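You operate a simulated robot arm through the tools that you are given. There is no shell and no other tool. Be economical: measure what you need, move in short steps, check, and stop when the job is done.

You run a simulated two-armed robot. Do the job below in one go: nothing can be reset, and whatever is moved stays where it is left.

## Task
Open the cabinet door, take the medium bearing on the top of the brown table and put it away on the upper shelf of the drying cabinet, then shut the door. Take the lidded carton from the top of the brown table and put it on the top of the long table. Fetch the flat carton from the top of the brown table and set it on the top of the speckled table. Take the purple tube and put it on the black bearing. Put the white packet marked "59" from the top of the grey table on the top of the orange table and the white packet labelled "26" on the top of the long table. Open the white drawer, fetch the blue bearing from the inside of the white drawer and set it on the open shelf of the teal cabinet, then shut the drawer. Stack the green carton marked "56" from the top of the speckled table on top of the green carton that says "29". Take the lid off the cream box on the top of the speckled table and lay it down there. Put one of the orange bearings from the top of the yellow table on top of the brown wide carton there. Fetch the black wedge from the top of the yellow table and set it on the shelf under the cream table. Do these in any order. Set down upright: purple tube.
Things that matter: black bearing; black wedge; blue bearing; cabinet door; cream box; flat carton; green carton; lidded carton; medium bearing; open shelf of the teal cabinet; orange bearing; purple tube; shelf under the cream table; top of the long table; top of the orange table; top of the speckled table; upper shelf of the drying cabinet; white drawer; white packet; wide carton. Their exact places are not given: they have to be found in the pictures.

Only the result counts: the job must be done as asked and must still hold three seconds after the hand-in. Knocking over, shifting, dropping, spilling or breaking anything else fails it. A push-on lid holds only when it is set on centred and level and pressed home; a screw cap is set on level and turned clockwise until tight.

## Robot
Two 7-joint arms with fingered hands on one trunk, on a base that drives. Base frame: it is fixed to the floor where the robot stands at the start and does not move with it; the origin is under the middle of the robot, x ahead of it, y to its left, z up. Lengths are in mm, angles in degrees, forces in N, time in s.
The left shoulder is at the start at [60, 177, 950], the right one opposite. With the tool pointing down near the work surface each hand reaches from about 360 to 720 mm from the robot's upright axis, wherever it stands, measured 20 degrees to its own side. Places, roughly: black bearing (6x6x2 cm) [-2000, 4400, 900]; black wedge (12x6x6 cm) [-800, 9700, 800]; blue bearing (7x7x2 cm) [-4500, 8800, 100]; cabinet door [400, -500, 1100]; cream box (16x11x8 cm) [-2000, 10500, 800]; flat carton [-1500, 7000, 750]; green carton [-2000, 10250, 750]; lidded carton [-2000, 7500, 750]; medium bearing (6x6x2 cm) [-2200, 7600, 800]; open shelf of the teal cabinet [-4700, 8600, 400]; orange bearing [-1250, 10000, 750]; purple tube (6x6x10 cm) [-2200, 5000, 1000]; shelf under the cream table [800, 5000, 200]; top of the long table [-4100, 3800, 800]; top of the orange table [-1200, 4000, 900]; top of the speckled table [-2300, 10700, 800]; upper shelf of the drying cabinet [600, -600, 1200]; white drawer [-4500, 8800, 200]; white packet [-3750, 6250, 1000]; wide carton [-1500, 10000, 750]. Payload 4 kg a hand.
Tool frame (each hand has its own): the origin (TCP) lies between the finger pads and is the grasp point; the fingertips stand 37 mm ahead of it; z points along the fingers, y is the line along which they close. Largest opening 124 mm; the body of the gripper starts 43 mm behind the TCP. The gripper is a hand of 3 fingers: y runs from the thumb to the fingers, the wrist lies at [-15, -108, -202] in the tool frame, and closing takes about 1.5 s.
Orientation is that of the tool frame in the base frame, as a unit quaternion [w, x, y, z]. With the fingers straight down and the wrist toward the robot, the tool's x, y and z point along [0, 1, 0], [1, 0, 0] and [0, 0, -1] of the base frame.

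## Interface
- The arms move only by the tool step_arm. It takes "left_plan", "right_plan" or both (then of equal length, played together; a hand with none holds still); each is a list of rows, each an object of numbers (a shift or turn left out is 0, a gripper value left out holds the last): "dx", "dy", "dz": the shift along the tool's x, y, z in cm; "ax", "ay", "az": the turn, a rotation vector about the tool's x, y, z in degrees; "fingers": the opening, from 0 (shut) to 1 (fully open). In form: [{"dx": .., "dy": .., "dz": .., "ax": .., "ay": .., "az": .., "fingers": ..}, ...]. A call has 1 to 8 rows; each row shifts and turns the commanded pose from where the row before left it, along the tool's axes as they then stand. Rows are played at 5 a second. More than 50 mm and 8.6 degrees between two rows, or a gripper value outside its range, and nothing of the call is played. A pose out of reach is approached as far as the arm can. The call stops where the force on the tool passes 40 N (or 10 N more than at its start, if that is more) or the arm is blocked; 0.2 s more then pass. The fingers move at their own pace (about 72 mm/s each) and stop on an object; they squeeze with about 27 N. The grip force told is the motor's: it shows also when the fingers shut on nothing. Time passes only in rows, and 0.2 s behind the last, so rows that do not move let the fingers close. It gives the time, the measured TCP pose, the force on the tool (base axes), the opening and the grip force at its end, in the units of the frame above (readings bear some noise), with the torque about the TCP (base axes, N m) and any sound that the robot's microphone picked up.
- Cameras (640 x 400 px; columns grow to the right, rows downward): "scene" is now at [34.6, -46.6, 1595.8]; the picture's right is [-0.60, -0.80, 0.00], its down [-0.57, 0.43, -0.70] and it looks along [0.56, -0.42, -0.71] (base axes); focal length 214 px, centre (320, 200). "left" rides on the left gripper at [-64, -76, -137] in its tool frame; the picture's right is [-0.84, -0.26, 0.48], its down [0.48, -0.76, 0.43] and it looks along [0.26, 0.60, 0.76] (tool axes); focal length 256 px, centre (320, 200). "right" rides on the right gripper at [64, -76, -137] in its tool frame; the picture's right is [-0.84, 0.26, -0.48], its down [-0.48, -0.76, 0.43] and it looks along [-0.26, 0.60, 0.76] (tool axes); focal length 256 px, centre (320, 200).
- camera(camera): a new picture of that camera. The clock stands still meanwhile.
- slide_trunk(by): slides the trunk up (or, below 0, down) by that many mm; the arms and the scene camera ride with it, the base frame stays. It gives what a move gives, with no picture.
- base_move(legs): drives the robot by 1 to 6 legs, each [ahead, left, turn to the left] in mm, mm and degrees, along the robot's own axes; the way and the turn of a leg run together, so that a leg with both is an arc; at most 1500 mm and 180 degrees a leg. The arms and the cameras ride along, it lands a little off, and it stops where it bumps. It gives what a move gives.
- hand_shape(shape, hand): the hand has 3 fingers and takes this shape, open, in about a second: jaw (thumb against the fingers, like two jaws); tri (thumb and two fingers); tip (a fingertip pinch); poke (one finger out to press); point (the index stretched); flat (the hand flat); cup (the hand cupped); fist (a fist). The gripper value then closes the fingers along that shape, each until it touches; the sizes above hold for jaw. It gives what a move gives, with no picture.
- pan_tilt(pan, tilt): turns the head with the scene camera to pan (to the left, within 86 degrees either way) and tilt (down, from -29 to 69), counted from straight ahead of the robot. It gives what a move gives.
- point_at(camera, pixels): for up to 12 pixels [column, row] of the newest picture of that camera ("zoom" is the newest enlarged one), the place [x, y, z] in the base frame of the surface seen there, good to about 2 mm. The clock stands still meanwhile.
- close_up(camera, box): a new picture of the part [left, top, right, bottom] of that camera's present view, enlarged. The clock stands still meanwhile.
- job_done(): hands the job in; it is judged then, once.

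Keep the steps short. Do not move on a guess: measure, check each grasp and each placing, and mend mistakes. In all there are 385 turns and 370 pictures (those below and enlarged ones count). Leave the grippers open and the arms clear of the work at the hand-in unless told otherwise, and finish with a single line.

The tools are called after "Emit:" as name(argument=value, ...) on one line, values as JSON. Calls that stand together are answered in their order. step_arm: Moves the arms, as the interface text tells. Its arguments: {"type":"object","properties":{"left_plan":{"type":"array","items":{"type":"object","properties":{"dx":{"type":"number"},"dy":{"type":"number"},"dz":{"type":"number"},"ax":{"type":"number"},"ay":{"type":"number"},"az":{"type":"number"},"fingers":{"type":"number"}}}},"right_plan":{"type":"array","items":{"type":"object","properties":{"dx":{"type":"number"},"dy":{"type":"number"},"dz":{"type":"number"},"ax":{"type":"number"},"ay":{"type":"number"},"az":{"type":"number"},"fingers":{"type":"number"}}}}},"required":[]} The other tools are called the same way: slide_trunk (by) slides the trunk up or down; hand_shape (shape, hand) gives the hand a shape; base_move (legs) drives the base; pan_tilt (pan, tilt) turns the head that bears the scene camera; camera (camera) takes a picture; point_at (camera, pixels) gives the place of the surface under pixels of a picture; close_up (camera, box) takes an enlarged picture of a part of a camera's view; job_done () hands the job in.

At the start:

```text
time: 0.0
left_tcp_pos: [438.1, -42.4, 1445.3]
left_tool_rot: [0.0, 0.708, 0.707, 0.0]
left_contact_force: [-0.6, -0.7, 0.0]
left_wrist_torque: [0.03, 0.01, 0.03]
left_finger_gap: 123.5
left_grip_force: 0.1
left_shape: jaw
right_tcp_pos: [305.4, -420.0, 1374.2]
right_tool_rot: [0.0, 0.707, 0.707, 0.001]
right_contact_force: [-0.7, -0.2, -0.5]
right_wrist_torque: [-0.03, -0.02, 0.01]
right_finger_gap: 123.6
right_grip_force: 0.1
right_shape: jaw
trunk travel left (down, up): [-475.0, 115.0]
robot x, y, heading: [-0.4, 1.3, -0.0]
head pan, tilt: [-36.9, 45.2]
```

scene: 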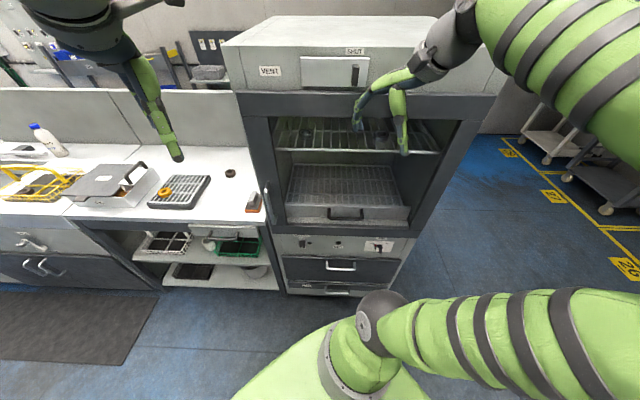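
right: 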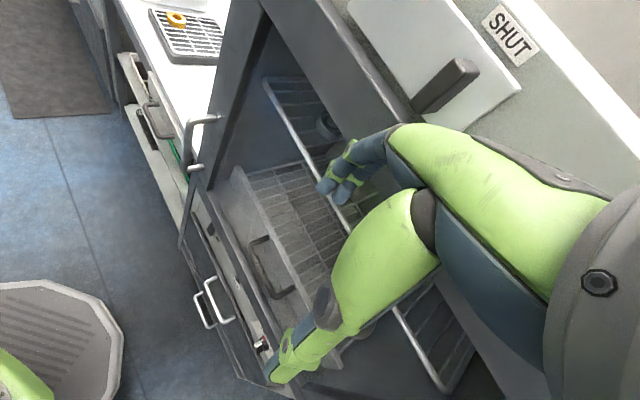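
left: 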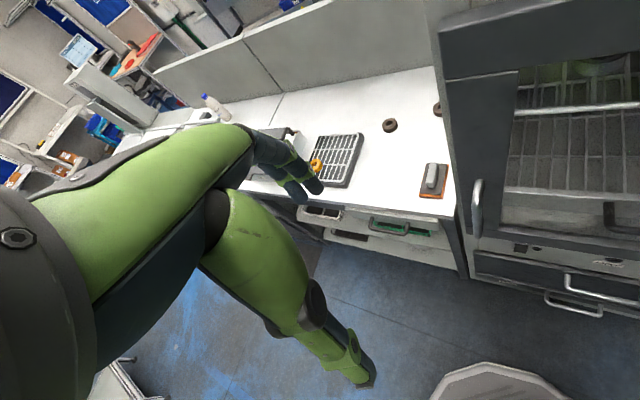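

I start in front of the drying cabinet; I take an enlarged look at the door and its handle.

Emit:
close_up(camera="scene", box=[220, 10, 520, 300])

Emit:
point_at(camera="scene", pixels=[[268, 205], [266, 190], [272, 222], [245, 100], [285, 228], [470, 110], [400, 235], [340, 110], [330, 150], [395, 115], [350, 190], [345, 215]])

```text
1.38 times, centred on (370, 155) of scene
```

zoom: 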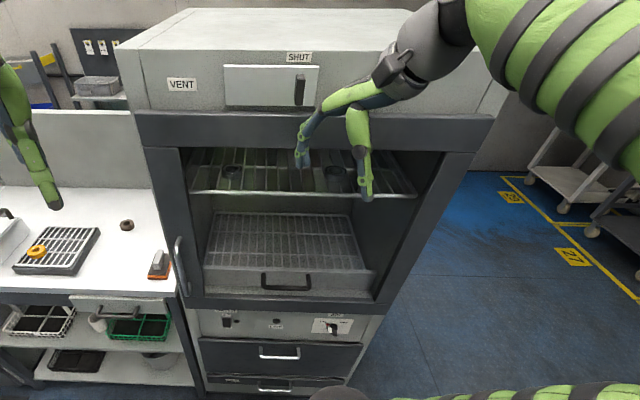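

```text
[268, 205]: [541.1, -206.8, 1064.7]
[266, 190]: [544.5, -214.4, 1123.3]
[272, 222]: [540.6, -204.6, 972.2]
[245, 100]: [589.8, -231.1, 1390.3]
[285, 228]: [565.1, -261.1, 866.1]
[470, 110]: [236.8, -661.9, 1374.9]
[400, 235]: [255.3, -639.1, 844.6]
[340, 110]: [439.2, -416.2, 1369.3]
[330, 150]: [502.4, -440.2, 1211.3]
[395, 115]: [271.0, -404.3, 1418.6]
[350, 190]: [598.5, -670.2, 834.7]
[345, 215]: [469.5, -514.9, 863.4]
```

The door face runs from hinge near [237,-662] to the left-hand vertical handle near [541,-207, ~1050]. I turn to face it and stand to its left, so it can swing past me.

Emit:
base_move(legs=[[0, 0, -37], [-30, 360, 0]])

Emit:
pan_tilt(pan=-20, tilt=40)

Emit:
camera(camera="scene")

```text
time: 4.1
left_tcp_pos: [520.6, 16.5, 1445.4]
left_tool_rot: [0.001, 0.893, 0.449, 0.0]
left_contact_force: [-0.6, 0.4, 0.2]
left_wrist_torque: [-0.01, 0.04, -0.02]
left_finger_gap: 123.6
left_grip_force: 0.2
left_shape: jaw
right_tcp_pos: [188.4, -208.6, 1375.7]
right_tool_rot: [0.0, 0.894, 0.449, -0.001]
right_contact_force: [-0.5, 0.4, 0.4]
right_wrist_torque: [-0.02, 0.03, 0.01]
right_finger_gap: 123.5
right_grip_force: 0.0
right_shape: jaw
trunk travel left (down, up): [-475.0, 115.0]
robot x, y, heading: [190.1, 310.0, -36.6]
head pan, tilt: [-36.9, 45.2]
```

```text
time: 4.9
left_tcp_pos: [519.2, 15.0, 1445.0]
left_tool_rot: [0.001, 0.893, 0.449, 0.0]
left_contact_force: [-0.1, -0.7, 0.7]
left_wrist_torque: [0.01, -0.02, -0.01]
left_finger_gap: 123.6
left_grip_force: 0.1
left_shape: jaw
right_tcp_pos: [188.4, -208.6, 1374.7]
right_tool_rot: [0.0, 0.893, 0.449, 0.0]
right_contact_force: [0.4, 0.2, -0.4]
right_wrist_torque: [0.01, 0.01, 0.01]
right_finger_gap: 123.7
right_grip_force: 0.1
right_shape: jaw
trunk travel left (down, up): [-475.0, 115.0]
robot x, y, heading: [191.1, 310.9, -36.4]
head pan, tilt: [-20.0, 40.0]
```

```text
365 pictures are left
```

scene: 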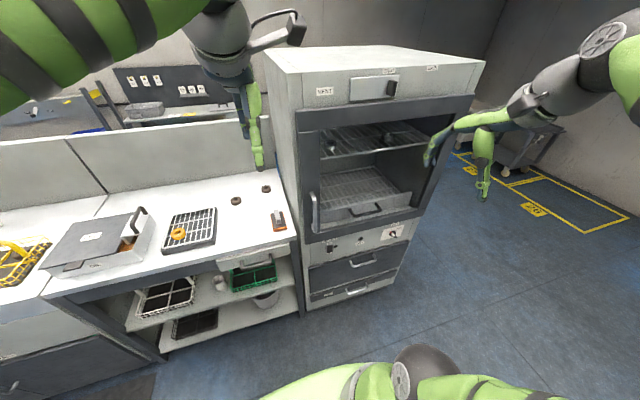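

I zoom on the handle.

Emit:
close_up(camera="scene", box=[270, 150, 430, 250])

Emit:
point_at(camera="scene", pixels=[[314, 195], [315, 210], [316, 228], [322, 227], [308, 150], [305, 225], [455, 110], [412, 222]])

```text
4.00 times, centred on (350, 200) of scene
```

zoom: 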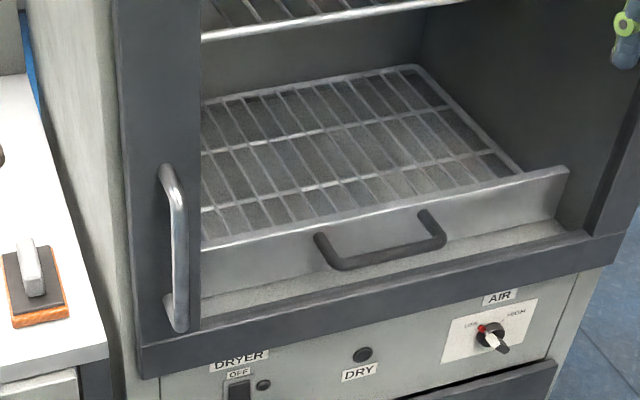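

```text
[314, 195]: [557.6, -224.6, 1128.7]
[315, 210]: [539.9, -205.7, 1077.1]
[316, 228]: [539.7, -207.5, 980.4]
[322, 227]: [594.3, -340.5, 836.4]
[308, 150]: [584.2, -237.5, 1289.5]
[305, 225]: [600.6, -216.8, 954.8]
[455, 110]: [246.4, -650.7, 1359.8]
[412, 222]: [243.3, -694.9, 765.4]
```

Measuring door face points on the stile and bottom rail.

Emit:
point_at(camera="zoom", pixels=[[150, 100], [140, 250], [190, 180], [160, 355], [400, 300], [600, 245], [175, 200], [178, 260], [166, 172], [176, 325]])

```text
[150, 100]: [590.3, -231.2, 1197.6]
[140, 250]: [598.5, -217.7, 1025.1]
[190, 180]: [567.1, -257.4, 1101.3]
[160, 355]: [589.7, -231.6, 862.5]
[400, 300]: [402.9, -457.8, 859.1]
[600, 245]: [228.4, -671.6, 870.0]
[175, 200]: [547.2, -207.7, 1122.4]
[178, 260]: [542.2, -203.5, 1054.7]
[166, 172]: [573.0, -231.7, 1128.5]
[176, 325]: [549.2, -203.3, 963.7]
```

The handle bar is at about [547,-208], z 963–1122, standing 50 mm off the door. I rotate the right hand to point forward with jaws horizontal.

Emit:
step_arm(right_plan=[{"ax": -4.95, "ay": -4.95, "az": -4.95}, {"ax": -4.95, "ay": -4.95, "az": -4.95}, {"ax": -4.95, "ay": -4.95, "az": -4.95}, {"ax": -4.95, "ay": -4.95, "az": -4.95}, {"ax": -4.95, "ay": -4.95, "az": -4.95}, {"ax": -4.95, "ay": -4.95, "az": -4.95}, {"ax": -4.95, "ay": -4.95, "az": -4.95}, {"ax": -4.95, "ay": -4.95, "az": -4.95}])

Emit:
step_arm(right_plan=[{"ax": -4.95, "ay": -4.95, "az": -4.95}, {"ax": -4.95, "ay": -4.95, "az": -4.95}, {"ax": -4.95, "ay": -4.95, "az": -4.95}, {"ax": -4.95, "ay": -4.95, "az": -4.95}, {"ax": -4.95, "ay": -4.95, "az": -4.95}, {"ax": -4.95, "ay": -4.95, "az": -4.95}, {"ax": 3}])

```text
time: 6.7
left_tcp_pos: [520.4, 13.9, 1445.4]
left_tool_rot: [0.001, 0.893, 0.45, 0.0]
left_contact_force: [0.1, 0.2, -0.2]
left_wrist_torque: [0.01, -0.01, -0.01]
left_finger_gap: 123.5
left_grip_force: 0.0
left_shape: jaw
right_tcp_pos: [187.9, -210.3, 1375.0]
right_tool_rot: [0.437, 0.591, 0.662, -0.145]
right_contact_force: [1.1, -0.4, 0.1]
right_wrist_torque: [-0.02, 0.01, 0.01]
right_finger_gap: 123.8
right_grip_force: 0.1
right_shape: jaw
trunk travel left (down, up): [-475.0, 115.0]
robot x, y, heading: [192.7, 307.8, -36.6]
head pan, tilt: [-20.0, 40.0]
```

```text
time: 8.3
left_tcp_pos: [520.0, 16.4, 1446.5]
left_tool_rot: [0.0, 0.893, 0.449, 0.0]
left_contact_force: [-0.3, -0.2, -0.1]
left_wrist_torque: [0.04, -0.01, -0.03]
left_finger_gap: 123.8
left_grip_force: 0.1
left_shape: jaw
right_tcp_pos: [189.2, -209.2, 1373.3]
right_tool_rot: [0.666, 0.238, 0.665, -0.24]
right_contact_force: [1.1, 0.0, -1.2]
right_wrist_torque: [0.0, -0.01, -0.01]
right_finger_gap: 123.7
right_grip_force: 0.1
right_shape: jaw
trunk travel left (down, up): [-475.0, 115.0]
robot x, y, heading: [197.8, 311.9, -36.5]
head pan, tilt: [-20.0, 40.0]
```

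Orientation right. Now down and left in front of the handle.

Emit:
step_arm(right_plan=[{"dx": 4, "dy": 2.8}, {"dx": 4, "dy": 2.8}, {"dx": 4, "dy": 2.8}, {"dx": 4, "dy": 2.9}, {"dx": 4, "dy": 2.9}, {"dx": 4, "dy": 2.9}, {"dx": 4, "dy": 2.9}, {"dx": 4, "dy": 2.9}])

Emit:
step_arm(right_plan=[{"dz": 4}, {"dz": 4}, {"dz": 4}, {"dz": 4}, {}])

Emit:
camera(camera="right")

```text
time: 10.1
left_tcp_pos: [520.7, 14.8, 1446.3]
left_tool_rot: [0.001, 0.893, 0.45, 0.0]
left_contact_force: [-0.2, 0.2, 0.3]
left_wrist_torque: [-0.04, 0.0, -0.03]
left_finger_gap: 123.4
left_grip_force: 0.0
left_shape: jaw
right_tcp_pos: [266.3, -239.4, 1178.7]
right_tool_rot: [0.666, 0.238, 0.666, -0.238]
right_contact_force: [-0.2, -0.5, -0.5]
right_wrist_torque: [0.02, 0.02, 0.02]
right_finger_gap: 123.5
right_grip_force: 0.0
right_shape: jaw
right hand out of reach, approached as far as the arm can: row 3, 4, 5, 6, 7, 8
trunk travel left (down, up): [-475.0, 115.0]
robot x, y, heading: [193.3, 309.7, -36.6]
head pan, tilt: [-20.0, 40.0]
```

```text
time: 11.3
left_tcp_pos: [519.1, 15.9, 1444.8]
left_tool_rot: [-0.001, 0.893, 0.449, 0.001]
left_contact_force: [1.0, -0.4, -0.2]
left_wrist_torque: [0.01, 0.02, -0.01]
left_finger_gap: 123.4
left_grip_force: 0.1
left_shape: jaw
right_tcp_pos: [391.7, -340.6, 1179.7]
right_tool_rot: [0.665, 0.24, 0.665, -0.239]
right_contact_force: [0.6, -0.4, 0.3]
right_wrist_torque: [0.01, 0.02, -0.01]
right_finger_gap: 123.9
right_grip_force: 0.0
right_shape: jaw
trunk travel left (down, up): [-475.0, 115.0]
robot x, y, heading: [194.1, 306.8, -36.5]
head pan, tilt: [-20.0, 40.0]
```

```text
363 pictures are left
```

right: 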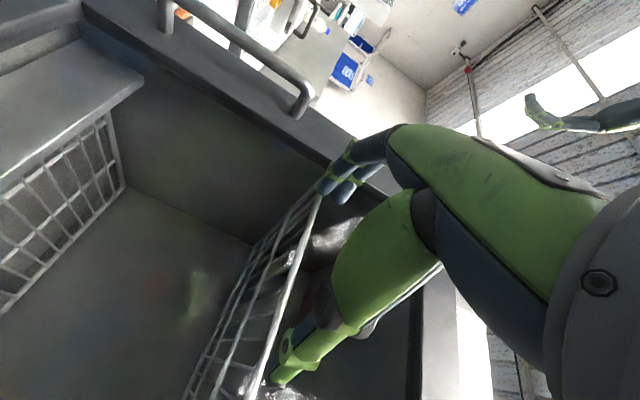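

Lower and sideways now, with a little more standoff.

Emit:
step_arm(right_plan=[{"dz": -3, "dy": 2}, {"dx": 3, "dy": 3}, {"dx": 3, "dy": 3}, {"dx": 3, "dy": 3}, {"dx": 3, "dy": 3}, {"dx": 1.5, "dy": 3}, {"dy": 3}, {}])

Emit:
camera(camera="right")

```text
time: 13.1
left_tcp_pos: [519.2, 16.1, 1445.4]
left_tool_rot: [-0.001, 0.893, 0.45, 0.0]
left_contact_force: [0.0, 0.1, -0.1]
left_wrist_torque: [0.0, 0.0, 0.0]
left_finger_gap: 123.3
left_grip_force: 0.1
left_shape: jaw
right_tcp_pos: [505.6, -187.6, 1038.1]
right_tool_rot: [0.666, 0.238, 0.666, -0.238]
right_contact_force: [-0.2, -0.1, -0.7]
right_wrist_torque: [0.0, -0.01, 0.03]
right_finger_gap: 123.4
right_grip_force: 0.1
right_shape: jaw
right hand out of reach, approached as far as the arm can: row 5, 6, 7
trunk travel left (down, up): [-475.0, 115.0]
robot x, y, heading: [192.5, 312.9, -36.6]
head pan, tilt: [-20.0, 40.0]
```

```text
362 pictures are left
```

right: 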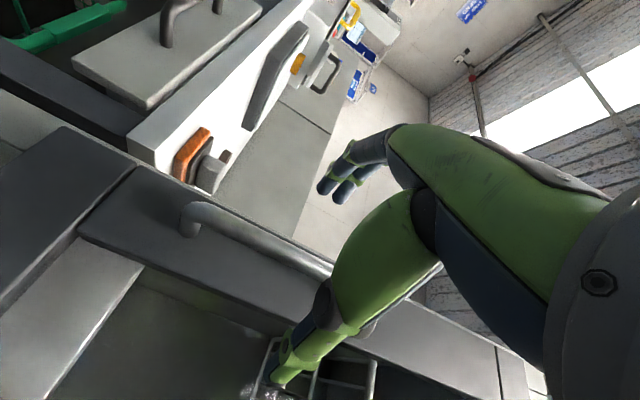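

TCP is 33 mm in front of the bar and 10 mm right of it. I shift in and close.

Emit:
step_arm(right_plan=[{"dy": 1.0, "dz": 1.0}, {"dz": 2.2}, {"fingers": 0}, {}, {}, {}, {}, {}])

Emit:
camera(camera="right")

```text
time: 14.9
left_tcp_pos: [519.4, 14.5, 1445.6]
left_tool_rot: [0.0, 0.894, 0.449, 0.0]
left_contact_force: [0.2, 0.0, -1.0]
left_wrist_torque: [0.03, -0.01, 0.02]
left_finger_gap: 123.6
left_grip_force: 0.0
left_shape: jaw
right_tcp_pos: [537.7, -201.5, 1040.3]
right_tool_rot: [0.665, 0.241, 0.665, -0.241]
right_contact_force: [-4.9, -6.6, 0.6]
right_wrist_torque: [-0.02, -0.04, 0.04]
right_finger_gap: 14.0
right_grip_force: 27.4
right_shape: jaw
trunk travel left (down, up): [-475.0, 115.0]
robot x, y, heading: [195.3, 311.1, -36.7]
head pan, tilt: [-20.0, 40.0]
```

```text
361 pictures are left
```

right: 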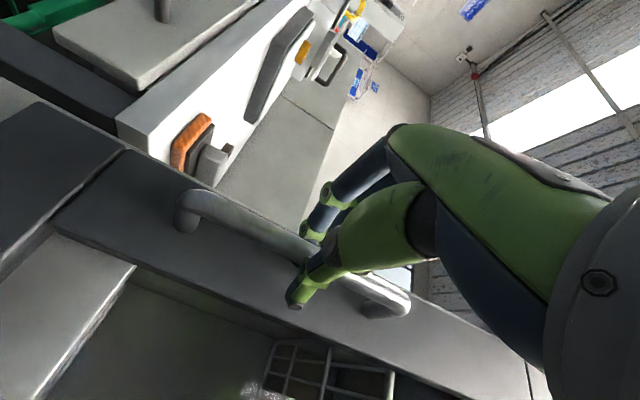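

The handle is gripped. I pull along the hinge arc, 3° a row.

Emit:
step_arm(right_plan=[{"dz": -2.88, "dy": -0.3, "ax": -3}, {"dz": -2.88, "dy": -0.37, "ax": -3}, {"dz": -2.88, "dy": -0.37, "ax": -3}, {"dz": -2.88, "dy": -0.37, "ax": -3}, {"dz": -2.88, "dy": -0.37, "ax": -3}])

```text
time: 16.1
left_tcp_pos: [520.9, 17.5, 1444.4]
left_tool_rot: [0.0, 0.893, 0.45, 0.0]
left_contact_force: [-0.2, 0.2, -1.0]
left_wrist_torque: [0.0, 0.03, -0.01]
left_finger_gap: 123.7
left_grip_force: 0.1
left_shape: jaw
right_tcp_pos: [438.4, -166.0, 1035.3]
right_tool_rot: [0.695, 0.155, 0.686, -0.148]
right_contact_force: [5.2, 11.2, 12.7]
right_wrist_torque: [0.18, -0.29, 0.19]
right_finger_gap: 5.7
right_grip_force: 26.7
right_shape: jaw
right hand out of reach, approached as far as the arm can: row 2, 3, 4, 5
trunk travel left (down, up): [-475.0, 115.0]
robot x, y, heading: [192.4, 309.2, -36.3]
head pan, tilt: [-20.0, 40.0]
stopped in row 5 (right hand): the force on the tool passed its limit at 43 N (the readings are from after the stop); the commanded pose is now the measured one
```

The gap fell to 5.7 mm; I check whether the grip slipped.

Emit:
camera(camera="scene")

Emit:
camera(camera="right")

```text
360 pictures are left
```

scene: 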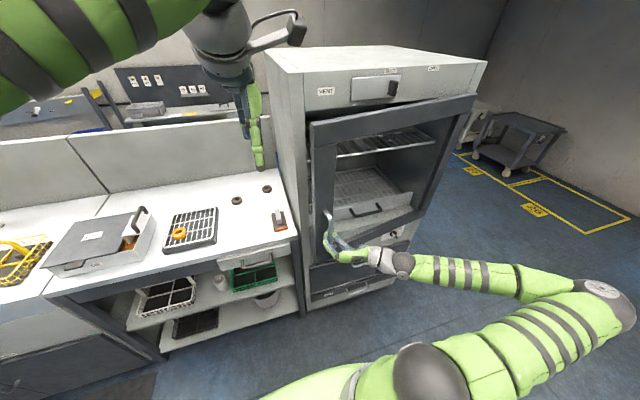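

```text
359 pictures are left
```

right: 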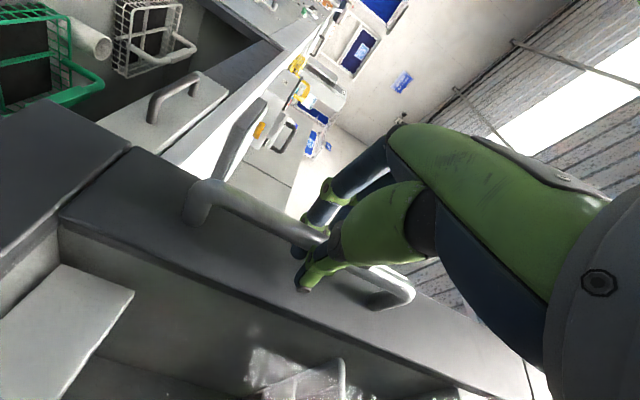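

The door is ajar and the bar has slid to the fingertips. I measure the door's present line and the bar.

Emit:
point_at(camera="scene", pixels=[[314, 130], [318, 200], [470, 100], [420, 215], [325, 258], [327, 230], [400, 110]])

Emit:
point_at(camera="right", pixels=[[240, 205], [270, 220], [300, 232], [250, 240], [100, 210]])

```text
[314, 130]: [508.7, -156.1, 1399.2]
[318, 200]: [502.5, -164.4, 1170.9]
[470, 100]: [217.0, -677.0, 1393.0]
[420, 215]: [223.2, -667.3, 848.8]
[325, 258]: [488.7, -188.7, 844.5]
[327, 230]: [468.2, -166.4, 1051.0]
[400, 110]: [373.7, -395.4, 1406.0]
```

```text
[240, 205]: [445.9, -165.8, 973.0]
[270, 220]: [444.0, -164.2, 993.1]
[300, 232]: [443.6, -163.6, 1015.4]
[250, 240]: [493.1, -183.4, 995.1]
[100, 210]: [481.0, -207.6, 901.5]
```

Door open 10°, hinge near [203,-702]. I reopen, move in 18 mm and regrip deeper.

Emit:
step_arm(right_plan=[{"fingers": 0.5}, {}, {"dz": 1.8}, {"fingers": 0}, {}, {}, {}, {}])

```text
time: 17.9
left_tcp_pos: [520.1, 16.8, 1444.1]
left_tool_rot: [0.0, 0.893, 0.45, 0.0]
left_contact_force: [-0.3, -0.2, 0.3]
left_wrist_torque: [0.0, 0.0, 0.02]
left_finger_gap: 123.3
left_grip_force: 0.0
left_shape: jaw
right_tcp_pos: [454.6, -177.8, 1034.9]
right_tool_rot: [0.694, 0.159, 0.686, -0.15]
right_contact_force: [-2.1, -5.5, 0.6]
right_wrist_torque: [-0.01, -0.05, 0.06]
right_finger_gap: 3.0
right_grip_force: 27.0
right_shape: jaw
trunk travel left (down, up): [-475.0, 115.0]
robot x, y, heading: [192.7, 313.0, -36.5]
head pan, tilt: [-20.0, 40.0]
```

Emit:
camera(camera="right")

Emit:
close_up(camera="scene", box=[280, 180, 440, 280])

```text
358 pictures are left
```

right: 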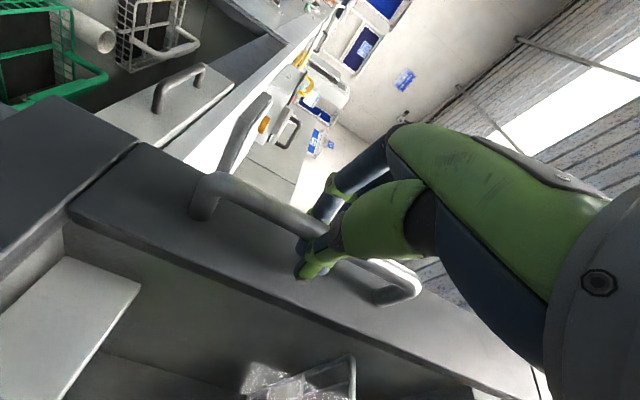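

```text
4.00 times, centred on (360, 230) of scene
```

zoom: 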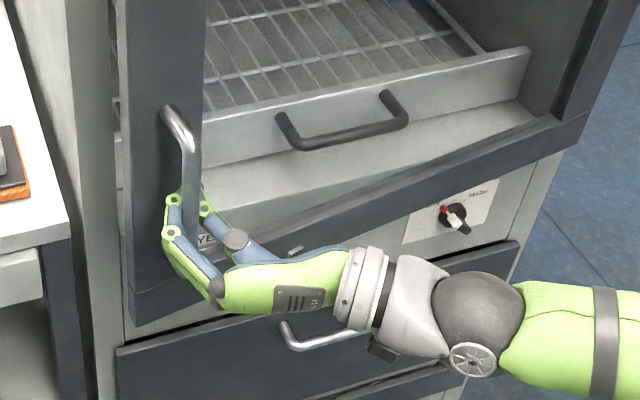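

The bar is caged inside the fingers. I now drive the base as a rigid rotation about the hinge, 12° first.

Emit:
base_move(legs=[[-170, -128, 12]])

Emit:
camera(camera="scene")

```text
time: 19.5
left_tcp_pos: [360.9, 63.2, 1445.6]
left_tool_rot: [-0.001, 0.841, 0.54, 0.0]
left_contact_force: [-0.6, 0.7, -0.7]
left_wrist_torque: [-0.01, -0.03, -0.02]
left_finger_gap: 123.7
left_grip_force: 0.0
left_shape: jaw
right_tcp_pos: [336.7, -139.1, 1034.4]
right_tool_rot: [0.705, 0.086, 0.699, -0.077]
right_contact_force: [-4.3, -20.2, 2.2]
right_wrist_torque: [-0.02, -0.08, -0.17]
right_finger_gap: 4.0
right_grip_force: 26.9
right_shape: jaw
trunk travel left (down, up): [-475.0, 115.0]
robot x, y, heading: [-19.8, 284.5, -24.6]
head pan, tilt: [-20.0, 40.0]
```

```text
356 pictures are left
```

scene: 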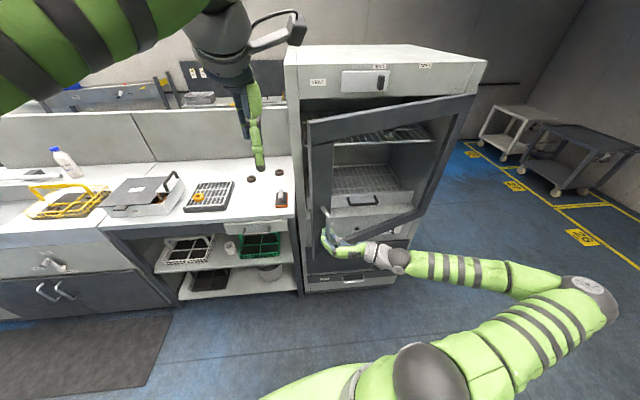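

It follows well. Next 30° more.

Emit:
base_move(legs=[[-210, -165, 15], [-210, -162, 15]])

Emit:
camera(camera="scene")

```text
time: 22.9
left_tcp_pos: [-41.6, 31.6, 1445.5]
left_tool_rot: [-0.001, 0.672, 0.741, 0.0]
left_contact_force: [0.4, -0.2, 0.0]
left_wrist_torque: [0.01, -0.02, 0.01]
left_finger_gap: 123.5
left_grip_force: 0.0
left_shape: jaw
right_tcp_pos: [38.9, -156.7, 1032.9]
right_tool_rot: [0.701, -0.098, 0.698, 0.109]
right_contact_force: [8.1, -29.3, 4.0]
right_wrist_torque: [-0.03, -0.08, -0.35]
right_finger_gap: 4.9
right_grip_force: 27.0
right_shape: jaw
trunk travel left (down, up): [-475.0, 115.0]
robot x, y, heading: [-478.6, 31.5, 5.7]
head pan, tilt: [-20.0, 40.0]
```

```text
355 pictures are left
```

scene: 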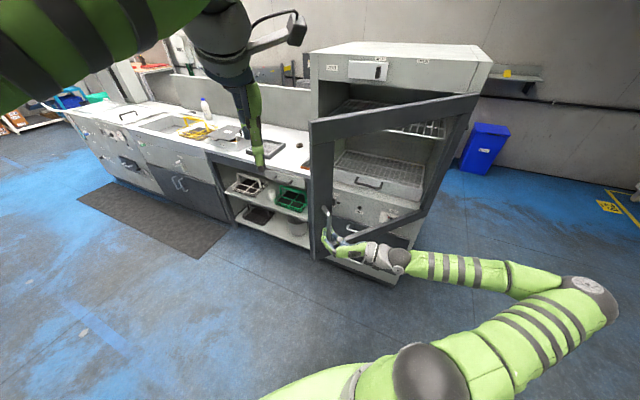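

Open about 52°. 30° more, with a small shift right to relax the −y pull.

Emit:
base_move(legs=[[0, -10, 0], [-208, -163, 15], [-208, -163, 15]])

Emit:
camera(camera="scene")

```text
time: 26.6
left_tcp_pos: [-370.9, -199.6, 1445.2]
left_tool_rot: [0.0, 0.458, 0.889, -0.001]
left_contact_force: [-0.5, -0.5, -0.8]
left_wrist_torque: [-0.03, -0.02, 0.01]
left_finger_gap: 123.9
left_grip_force: 0.1
left_shape: jaw
right_tcp_pos: [-206.2, -323.9, 1034.5]
right_tool_rot: [0.649, -0.277, 0.648, 0.286]
right_contact_force: [-12.1, 12.6, 0.4]
right_wrist_torque: [0.09, 0.05, 0.29]
right_finger_gap: 0.3
right_grip_force: 26.8
right_shape: jaw
trunk travel left (down, up): [-475.0, 115.0]
robot x, y, heading: [-747.0, -419.9, 35.6]
head pan, tilt: [-20.0, 40.0]
```

```text
354 pictures are left
```

scene: 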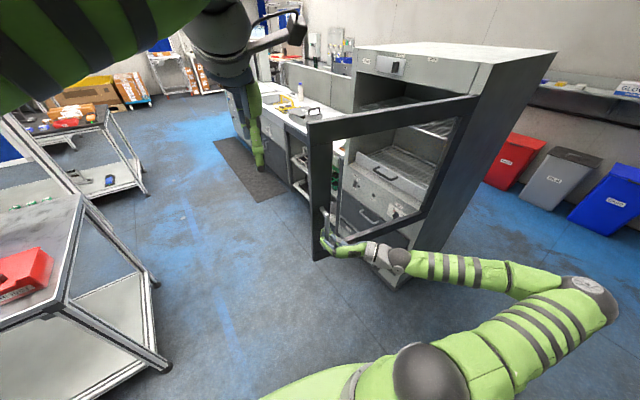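

Door is open about 82°. Release and retract.

Emit:
step_arm(right_plan=[{"fingers": 1}, {}, {}, {"dz": -4}, {"dz": -4}, {"dz": -4}, {"dz": -4}, {}])

Emit:
pan_tilt(pan=60, tilt=25)

Emit:
camera(camera="scene")

```text
time: 28.4
left_tcp_pos: [-369.3, -200.7, 1444.4]
left_tool_rot: [0.0, 0.457, 0.889, 0.0]
left_contact_force: [-0.4, -0.5, -0.2]
left_wrist_torque: [0.01, -0.03, -0.01]
left_finger_gap: 123.5
left_grip_force: 0.0
left_shape: jaw
right_tcp_pos: [-238.4, -451.6, 1011.3]
right_tool_rot: [0.649, -0.276, 0.648, 0.287]
right_contact_force: [0.2, -0.1, 0.7]
right_wrist_torque: [-0.02, -0.03, -0.02]
right_finger_gap: 124.1
right_grip_force: 0.0
right_shape: jaw
right hand out of reach, approached as far as the arm can: row 4, 5, 6, 7
trunk travel left (down, up): [-475.0, 115.0]
robot x, y, heading: [-749.4, -423.0, 35.8]
head pan, tilt: [-20.0, 40.0]
```

```text
time: 29.9
left_tcp_pos: [-370.0, -199.9, 1445.2]
left_tool_rot: [0.0, 0.457, 0.889, 0.0]
left_contact_force: [0.2, 0.8, 0.1]
left_wrist_torque: [0.04, 0.0, -0.04]
left_finger_gap: 123.5
left_grip_force: 0.1
left_shape: jaw
right_tcp_pos: [-238.3, -453.4, 1011.4]
right_tool_rot: [0.65, -0.276, 0.648, 0.287]
right_contact_force: [-0.3, 0.0, -0.1]
right_wrist_torque: [0.01, 0.0, -0.01]
right_finger_gap: 123.7
right_grip_force: 0.0
right_shape: jaw
trunk travel left (down, up): [-475.0, 115.0]
robot x, y, heading: [-750.6, -424.1, 35.6]
head pan, tilt: [60.0, 25.0]
```

```text
353 pictures are left
```

scene: 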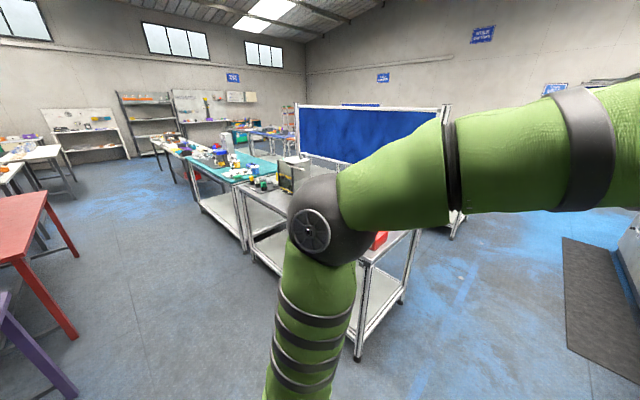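

I measure the carts' feet and the tables ahead to build a map.

Emit:
point_at(camera="scene", pixels=[[358, 358], [400, 303], [245, 252], [253, 262], [75, 335], [75, 258], [135, 158], [330, 105], [450, 105], [455, 240], [240, 180], [180, 150]])

Emit:
pan_tilt(pan=0, tilt=30)

Emit:
camera(camera="scene")

```text
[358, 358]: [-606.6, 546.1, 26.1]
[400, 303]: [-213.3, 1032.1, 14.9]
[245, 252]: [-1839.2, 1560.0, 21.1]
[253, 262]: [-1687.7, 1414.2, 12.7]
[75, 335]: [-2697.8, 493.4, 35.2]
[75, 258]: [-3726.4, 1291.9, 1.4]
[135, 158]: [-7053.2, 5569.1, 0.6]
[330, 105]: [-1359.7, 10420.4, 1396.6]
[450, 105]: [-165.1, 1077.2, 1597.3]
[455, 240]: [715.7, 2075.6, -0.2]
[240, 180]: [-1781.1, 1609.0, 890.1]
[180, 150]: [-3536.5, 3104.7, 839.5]
```

```text
time: 31.2
left_tcp_pos: [-369.5, -200.7, 1445.0]
left_tool_rot: [0.001, 0.457, 0.889, 0.001]
left_contact_force: [0.0, 0.1, 0.7]
left_wrist_torque: [-0.02, 0.03, 0.02]
left_finger_gap: 123.6
left_grip_force: 0.1
left_shape: jaw
right_tcp_pos: [-237.1, -453.5, 1010.7]
right_tool_rot: [0.65, -0.276, 0.648, 0.286]
right_contact_force: [-0.5, -0.3, 0.2]
right_wrist_torque: [-0.02, -0.02, 0.0]
right_finger_gap: 124.0
right_grip_force: 0.0
right_shape: jaw
trunk travel left (down, up): [-475.0, 115.0]
robot x, y, heading: [-747.3, -420.9, 35.7]
head pan, tilt: [0.0, 30.0]
```

```text
352 pictures are left
```

scene: 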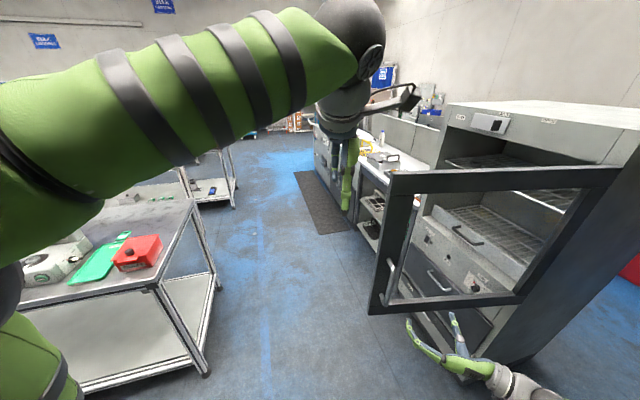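

The bench row lies to my left and the sink bench runs on from the cabinet; a 1.4 m corridor lies between. Before driving I tuck the arms: right hand back to pointing down, left hand out of centre and lower.

Emit:
step_arm(right_plan=[{"dx": -4, "dz": -1}, {"ax": 4.95, "ay": 4.95, "az": 4.95}, {"ax": 4.95, "ay": 4.95, "az": 4.95}, {"ax": 4.95, "ay": 4.95, "az": 4.95}, {"ax": 4.95, "ay": 4.95, "az": 4.95}, {"ax": 4.95, "ay": 4.95, "az": 4.95}, {"ax": 4.95, "ay": 4.95, "az": 4.95}, {"ax": 4.95, "ay": 4.95, "az": 4.95}], left_plan=[{"dx": 3, "dz": 3}, {"dx": 3, "dz": 3}, {"dx": 3, "dz": 3}, {"dx": 3, "dz": 3}, {"dx": 3, "dz": 3}, {"dx": 3, "dz": 3}, {"dx": 3, "dz": 3}, {"dx": 1, "dz": 3}])

Emit:
step_arm(right_plan=[{"ax": 4.95, "ay": 4.95, "az": 4.95}, {"ax": 4.95, "ay": 4.95, "az": 4.95}, {"ax": 4.95, "ay": 4.95, "az": 4.95}, {"ax": 4.95, "ay": 4.95, "az": 4.95}, {"ax": 4.95, "ay": 4.95, "az": 4.95}, {"ax": 4.95, "ay": 4.95, "az": 4.95}, {"ax": 4.95, "ay": 4.95, "az": 4.95}, {"dz": -4}])

Emit:
camera(camera="scene")

```text
time: 33.0
left_tcp_pos: [-497.9, -20.6, 1204.6]
left_tool_rot: [0.0, 0.458, 0.889, 0.0]
left_contact_force: [-0.1, 0.5, -0.6]
left_wrist_torque: [-0.03, 0.01, -0.02]
left_finger_gap: 123.5
left_grip_force: 0.1
left_shape: jaw
right_tcp_pos: [-152.6, -494.5, 1044.5]
right_tool_rot: [0.371, 0.055, 0.912, 0.168]
right_contact_force: [0.0, -0.3, -0.4]
right_wrist_torque: [0.0, 0.0, 0.01]
right_finger_gap: 123.5
right_grip_force: 0.1
right_shape: jaw
right hand out of reach, approached as far as the arm can: row 1, 2, 3, 4, 5, 6, 7
trunk travel left (down, up): [-475.0, 115.0]
robot x, y, heading: [-746.8, -422.5, 35.4]
head pan, tilt: [0.0, 30.0]
```

```text
time: 34.9
left_tcp_pos: [-497.2, -22.5, 1204.4]
left_tool_rot: [0.0, 0.457, 0.889, -0.001]
left_contact_force: [0.2, -0.3, -0.1]
left_wrist_torque: [0.03, -0.01, 0.0]
left_finger_gap: 123.6
left_grip_force: 0.1
left_shape: jaw
right_tcp_pos: [-155.3, -493.5, 1084.4]
right_tool_rot: [-0.005, 0.368, 0.93, 0.005]
right_contact_force: [0.2, 1.3, -0.3]
right_wrist_torque: [-0.01, 0.0, -0.01]
right_finger_gap: 124.0
right_grip_force: 0.1
right_shape: jaw
trunk travel left (down, up): [-475.0, 115.0]
robot x, y, heading: [-753.0, -421.5, 35.8]
head pan, tilt: [0.0, 30.0]
```

```text
351 pictures are left
```

scene: 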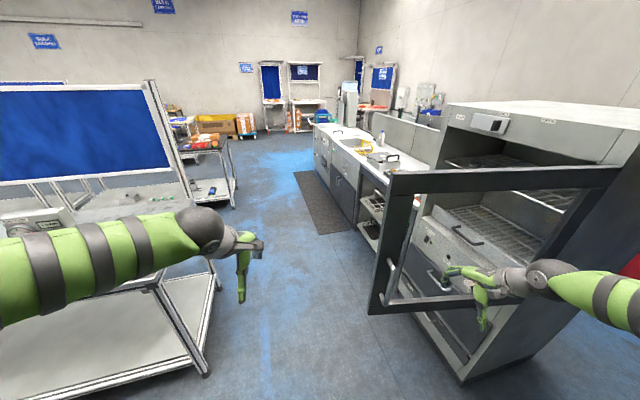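

Bring the right hand in, clear of the door.

Emit:
step_arm(right_plan=[{"dx": 4, "dy": -2, "dz": -3}, {"dx": 4, "dy": -2, "dz": -3}, {"dx": 4, "dz": -3}, {"dx": 4, "dz": -3}, {"dx": 4}], left_plan=[{"dy": -2}, {"dy": -2}, {}, {}, {}])

Emit:
point_at(camera="scene", pixels=[[205, 373], [215, 290], [233, 205], [238, 132], [355, 240], [320, 110], [370, 310], [188, 145], [370, 205], [300, 172], [250, 165]])

```text
refused: row 1 steps farther than a row can; nothing moved
```

```text
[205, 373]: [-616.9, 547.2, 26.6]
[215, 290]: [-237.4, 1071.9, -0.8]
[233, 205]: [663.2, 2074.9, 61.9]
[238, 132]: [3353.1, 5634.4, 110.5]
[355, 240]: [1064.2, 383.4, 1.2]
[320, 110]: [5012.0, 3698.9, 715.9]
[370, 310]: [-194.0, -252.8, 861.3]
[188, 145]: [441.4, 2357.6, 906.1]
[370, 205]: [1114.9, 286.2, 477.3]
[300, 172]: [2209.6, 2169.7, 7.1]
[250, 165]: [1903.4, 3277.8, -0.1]
```

Row too long; I repeat with shorter rows.

Emit:
step_arm(right_plan=[{"dx": 3, "dy": -2, "dz": -2}, {"dx": 3, "dy": -2, "dz": -2}, {"dx": 3, "dy": -2, "dz": -2}, {"dx": 3, "dy": -2, "dz": -2}, {"dx": 4}, {"dx": 4}, {"dx": 3}], left_plan=[{"dy": -2}, {"dy": -2}, {"dy": -2}, {"dy": -2}, {"dx": -3}, {"dx": -3}, {}])

Emit:
pan_tilt(pan=-60, tilt=50)

Emit:
camera(camera="scene")

```text
time: 36.5
left_tcp_pos: [-527.4, -116.9, 1205.1]
left_tool_rot: [0.0, 0.457, 0.889, 0.0]
left_contact_force: [-0.9, 0.0, 0.2]
left_wrist_torque: [-0.02, 0.0, -0.03]
left_finger_gap: 123.7
left_grip_force: 0.0
left_shape: jaw
right_tcp_pos: [-378.1, -395.9, 1166.4]
right_tool_rot: [-0.004, 0.366, 0.93, 0.005]
right_contact_force: [0.7, -0.9, 0.1]
right_wrist_torque: [0.01, -0.01, 0.0]
right_finger_gap: 123.8
right_grip_force: 0.1
right_shape: jaw
trunk travel left (down, up): [-475.0, 115.0]
robot x, y, heading: [-747.3, -425.6, 35.6]
head pan, tilt: [0.0, 30.0]
```

```text
time: 37.8
left_tcp_pos: [-526.3, -118.0, 1205.4]
left_tool_rot: [0.0, 0.457, 0.889, 0.0]
left_contact_force: [-0.4, 0.2, -0.6]
left_wrist_torque: [0.01, -0.01, -0.02]
left_finger_gap: 123.8
left_grip_force: 0.0
left_shape: jaw
right_tcp_pos: [-377.5, -397.1, 1165.8]
right_tool_rot: [-0.003, 0.368, 0.93, 0.005]
right_contact_force: [-0.1, 0.3, -0.1]
right_wrist_torque: [0.0, 0.01, 0.03]
right_finger_gap: 123.9
right_grip_force: 0.0
right_shape: jaw
trunk travel left (down, up): [-475.0, 115.0]
robot x, y, heading: [-750.7, -422.2, 35.8]
head pan, tilt: [-60.0, 50.0]
```

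```text
350 pictures are left
```

scene: 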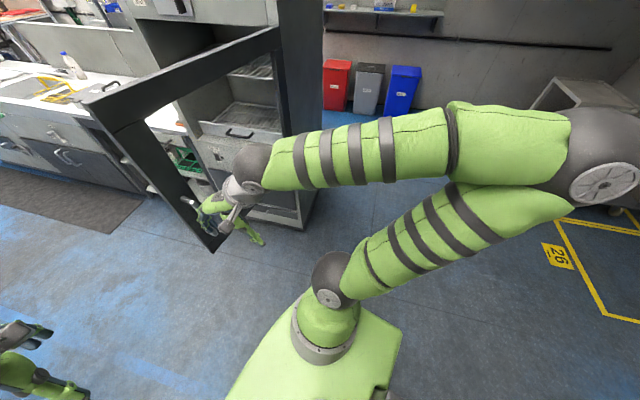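

I measure how far the right elbow sticks out.

Emit:
point_at(camera="scene", pixels=[[600, 190], [570, 150], [455, 140], [620, 180], [310, 320]])

```text
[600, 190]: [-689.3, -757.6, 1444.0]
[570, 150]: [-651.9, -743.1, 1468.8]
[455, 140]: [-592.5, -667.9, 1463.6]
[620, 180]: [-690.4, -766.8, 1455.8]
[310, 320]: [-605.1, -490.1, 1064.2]
```

Elbow reaches ±400 mm at z≈1400: enough room. I turn along the corridor and drive between door and bench.

Emit:
base_move(legs=[[0, 0, 15], [0, 100, 0], [1060, 0, 0], [1060, 0, 0]])

Emit:
pan_tilt(pan=60, tilt=15)

Emit:
camera(camera="scene")

```text
time: 47.6
left_tcp_pos: [208.8, 1209.7, 1200.7]
left_tool_rot: [-0.005, 0.211, 0.977, -0.003]
left_contact_force: [3.9, -1.0, -1.1]
left_wrist_torque: [0.04, 0.36, 0.03]
left_finger_gap: 123.9
left_grip_force: 0.0
left_shape: jaw
right_tcp_pos: [480.9, 1038.5, 1153.9]
right_tool_rot: [-0.015, 0.119, 0.993, -0.007]
right_contact_force: [2.5, -1.2, -0.7]
right_wrist_torque: [0.11, 0.27, 0.05]
right_finger_gap: 123.9
right_grip_force: 0.0
right_shape: jaw
trunk travel left (down, up): [-475.0, 115.0]
robot x, y, heading: [146.9, 814.5, 65.0]
head pan, tilt: [-60.0, 50.0]
stopped in leg 4: the robot was blocked; the commanded pose is now the measured one
```

```text
time: 49.6
left_tcp_pos: [184.6, 1220.5, 1201.3]
left_tool_rot: [0.001, 0.203, 0.979, -0.002]
left_contact_force: [0.8, 0.0, 0.1]
left_wrist_torque: [0.03, -0.07, 0.02]
left_finger_gap: 124.0
left_grip_force: 0.1
left_shape: jaw
right_tcp_pos: [460.1, 1053.8, 1157.8]
right_tool_rot: [-0.008, 0.111, 0.994, -0.006]
right_contact_force: [-0.2, 0.4, 0.1]
right_wrist_torque: [0.0, 0.01, 0.0]
right_finger_gap: 124.0
right_grip_force: 0.0
right_shape: jaw
trunk travel left (down, up): [-475.0, 115.0]
robot x, y, heading: [139.2, 823.1, 65.9]
head pan, tilt: [60.0, 15.0]
```

```text
349 pictures are left
```

scene: 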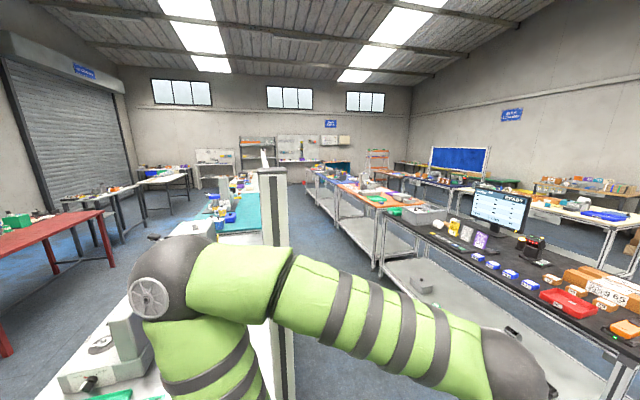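

I bumped something, probably the left elbow on the partition post. I check the post's position and where the elbow is.

Emit:
point_at(camera="scene", pixels=[[272, 175], [273, 240], [150, 295], [285, 390], [520, 370], [390, 375], [350, 330], [310, 300]])

Emit:
pan_tilt(pan=80, tilt=50)

Emit:
camera(camera="scene")

```text
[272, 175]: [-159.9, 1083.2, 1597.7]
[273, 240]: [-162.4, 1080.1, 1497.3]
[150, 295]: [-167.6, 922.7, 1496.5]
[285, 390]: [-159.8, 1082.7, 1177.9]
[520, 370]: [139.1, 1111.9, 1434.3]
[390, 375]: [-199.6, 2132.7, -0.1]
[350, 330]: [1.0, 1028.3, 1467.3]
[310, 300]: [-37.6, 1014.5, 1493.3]
```

```text
time: 50.7
left_tcp_pos: [185.8, 1221.2, 1202.6]
left_tool_rot: [0.0, 0.204, 0.979, -0.002]
left_contact_force: [0.3, -0.9, 0.8]
left_wrist_torque: [-0.01, 0.0, -0.04]
left_finger_gap: 124.3
left_grip_force: 0.0
left_shape: jaw
right_tcp_pos: [459.3, 1054.5, 1158.6]
right_tool_rot: [-0.009, 0.111, 0.994, -0.006]
right_contact_force: [0.7, 0.2, 0.2]
right_wrist_torque: [0.0, 0.01, 0.01]
right_finger_gap: 124.1
right_grip_force: 0.0
right_shape: jaw
trunk travel left (down, up): [-475.0, 115.0]
robot x, y, heading: [142.9, 826.0, 65.9]
head pan, tilt: [80.0, 50.0]
```

```text
348 pictures are left
```

scene: 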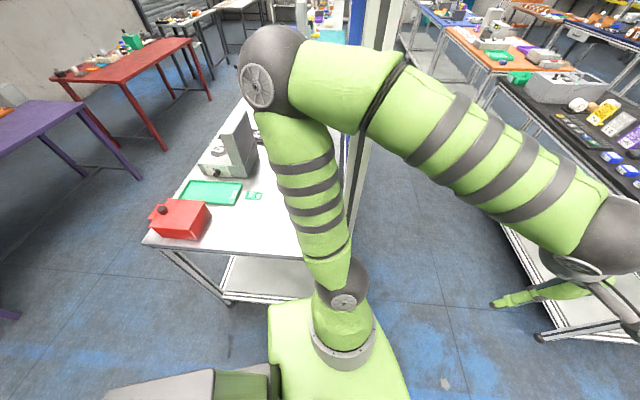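

The post stands where it was; only my arm touched it. I move away to the right, drive on past it, and turn into the aisle.

Emit:
base_move(legs=[[-40, -150, 0], [590, -160, 0], [0, 0, 74.5]])

Emit:
pan_tilt(pan=-20, tilt=20)

Emit:
camera(camera="scene")

```text
time: 58.3
left_tcp_pos: [284.8, 1350.0, 1200.6]
left_tool_rot: [0.003, -0.426, 0.905, -0.001]
left_contact_force: [0.5, 0.6, -1.1]
left_wrist_torque: [0.0, -0.02, -0.01]
left_finger_gap: 123.9
left_grip_force: 0.0
left_shape: jaw
right_tcp_pos: [521.2, 1568.2, 1158.3]
right_tool_rot: [-0.003, -0.509, 0.861, -0.009]
right_contact_force: [0.2, 0.3, 0.7]
right_wrist_torque: [0.01, 0.0, 0.0]
right_finger_gap: 124.1
right_grip_force: 0.1
right_shape: jaw
trunk travel left (down, up): [-475.0, 115.0]
robot x, y, heading: [655.1, 1202.1, 139.5]
head pan, tilt: [80.0, 50.0]
```

```text
time: 60.1
left_tcp_pos: [284.8, 1349.4, 1202.1]
left_tool_rot: [0.002, -0.426, 0.905, -0.001]
left_contact_force: [0.7, -0.2, 0.4]
left_wrist_torque: [0.04, -0.01, 0.01]
left_finger_gap: 124.1
left_grip_force: 0.1
left_shape: jaw
right_tcp_pos: [520.3, 1567.3, 1157.8]
right_tool_rot: [-0.004, -0.509, 0.861, -0.01]
right_contact_force: [0.4, 0.3, -0.3]
right_wrist_torque: [0.0, 0.0, 0.01]
right_finger_gap: 124.2
right_grip_force: 0.0
right_shape: jaw
trunk travel left (down, up): [-475.0, 115.0]
robot x, y, heading: [653.6, 1202.2, 139.7]
head pan, tilt: [-20.0, 20.0]
```

```text
347 pictures are left
```

scene: 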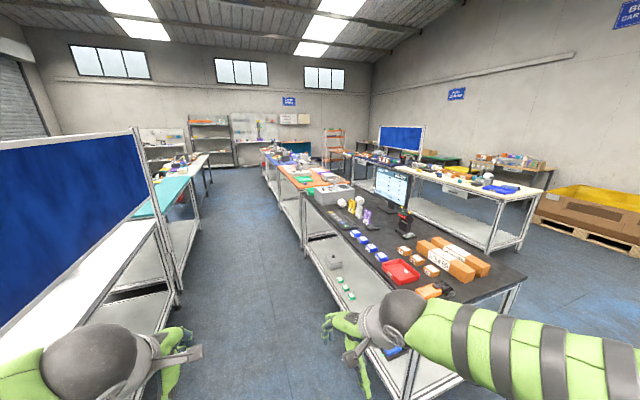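

The aisle is clear. I measure table edges and the further tables.

Emit:
point_at(camera="scene", pixels=[[303, 205], [385, 365], [180, 290], [160, 215], [278, 188], [330, 178], [300, 170], [290, 155], [440, 180], [540, 185], [490, 250], [275, 160]])

Emit:
close_up(camera="scene", box=[250, 120, 410, 220])

```text
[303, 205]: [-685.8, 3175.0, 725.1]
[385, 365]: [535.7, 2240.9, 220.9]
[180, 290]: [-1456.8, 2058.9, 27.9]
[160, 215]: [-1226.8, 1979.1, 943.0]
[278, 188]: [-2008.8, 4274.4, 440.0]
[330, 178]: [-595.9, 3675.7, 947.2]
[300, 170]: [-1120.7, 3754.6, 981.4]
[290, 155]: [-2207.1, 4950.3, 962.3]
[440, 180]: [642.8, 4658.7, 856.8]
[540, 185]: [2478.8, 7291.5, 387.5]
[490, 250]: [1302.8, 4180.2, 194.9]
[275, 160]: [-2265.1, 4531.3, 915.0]
```

```text
4.00 times, centred on (330, 170) of scene
```

zoom: 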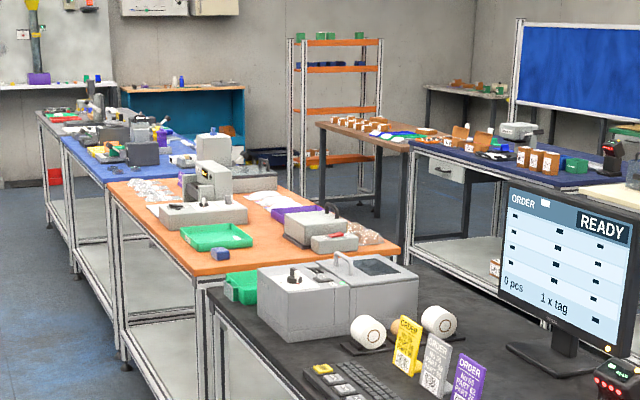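

The purple tube and black bearing lie on the blue-topped table past the orange one; table edges are on the line ~670 mm to my right. I drive up the aisle.

Emit:
base_move(legs=[[0, 0, 1], [1450, 0, 0], [1450, 0, 0], [1400, 0, 0], [0, 0, -90]])

Emit:
pan_tilt(pan=0, tilt=30)

Emit:
camera(camera="scene")

```text
time: 84.8
left_tcp_pos: [-2516.4, 4289.4, 1201.6]
left_tool_rot: [0.001, 0.327, 0.945, -0.003]
left_contact_force: [0.4, -0.1, 0.0]
left_wrist_torque: [0.02, -0.01, -0.03]
left_finger_gap: 123.8
left_grip_force: 0.1
left_shape: jaw
right_tcp_pos: [-2293.4, 4058.9, 1158.3]
right_tool_rot: [-0.009, 0.237, 0.972, -0.005]
right_contact_force: [0.0, 0.4, 0.1]
right_wrist_torque: [0.0, 0.01, -0.01]
right_finger_gap: 123.8
right_grip_force: 0.1
right_shape: jaw
trunk travel left (down, up): [-475.0, 115.0]
robot x, y, heading: [-2655.8, 3916.6, 51.3]
head pan, tilt: [-20.0, 20.0]
```

```text
time: 85.6
left_tcp_pos: [-2515.4, 4290.2, 1202.3]
left_tool_rot: [0.001, 0.326, 0.945, -0.002]
left_contact_force: [0.6, 0.4, -0.1]
left_wrist_torque: [0.01, 0.02, -0.04]
left_finger_gap: 124.1
left_grip_force: 0.0
left_shape: jaw
right_tcp_pos: [-2293.2, 4058.7, 1158.1]
right_tool_rot: [-0.009, 0.237, 0.972, -0.004]
right_contact_force: [-0.1, -0.1, -0.1]
right_wrist_torque: [0.01, 0.01, 0.0]
right_finger_gap: 124.0
right_grip_force: 0.0
right_shape: jaw
trunk travel left (down, up): [-475.0, 115.0]
robot x, y, heading: [-2652.1, 3914.2, 51.4]
head pan, tilt: [0.0, 30.0]
```

```text
345 pictures are left
```

scene: 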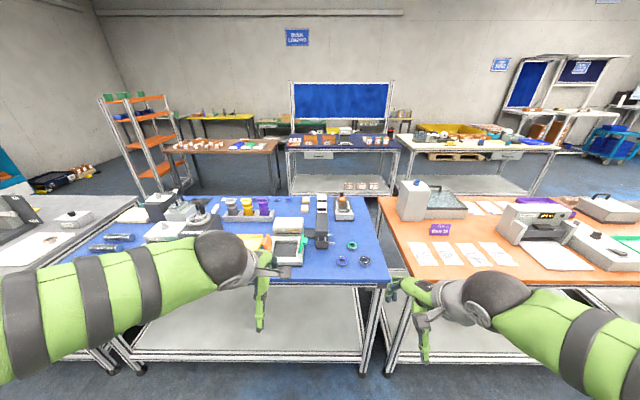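

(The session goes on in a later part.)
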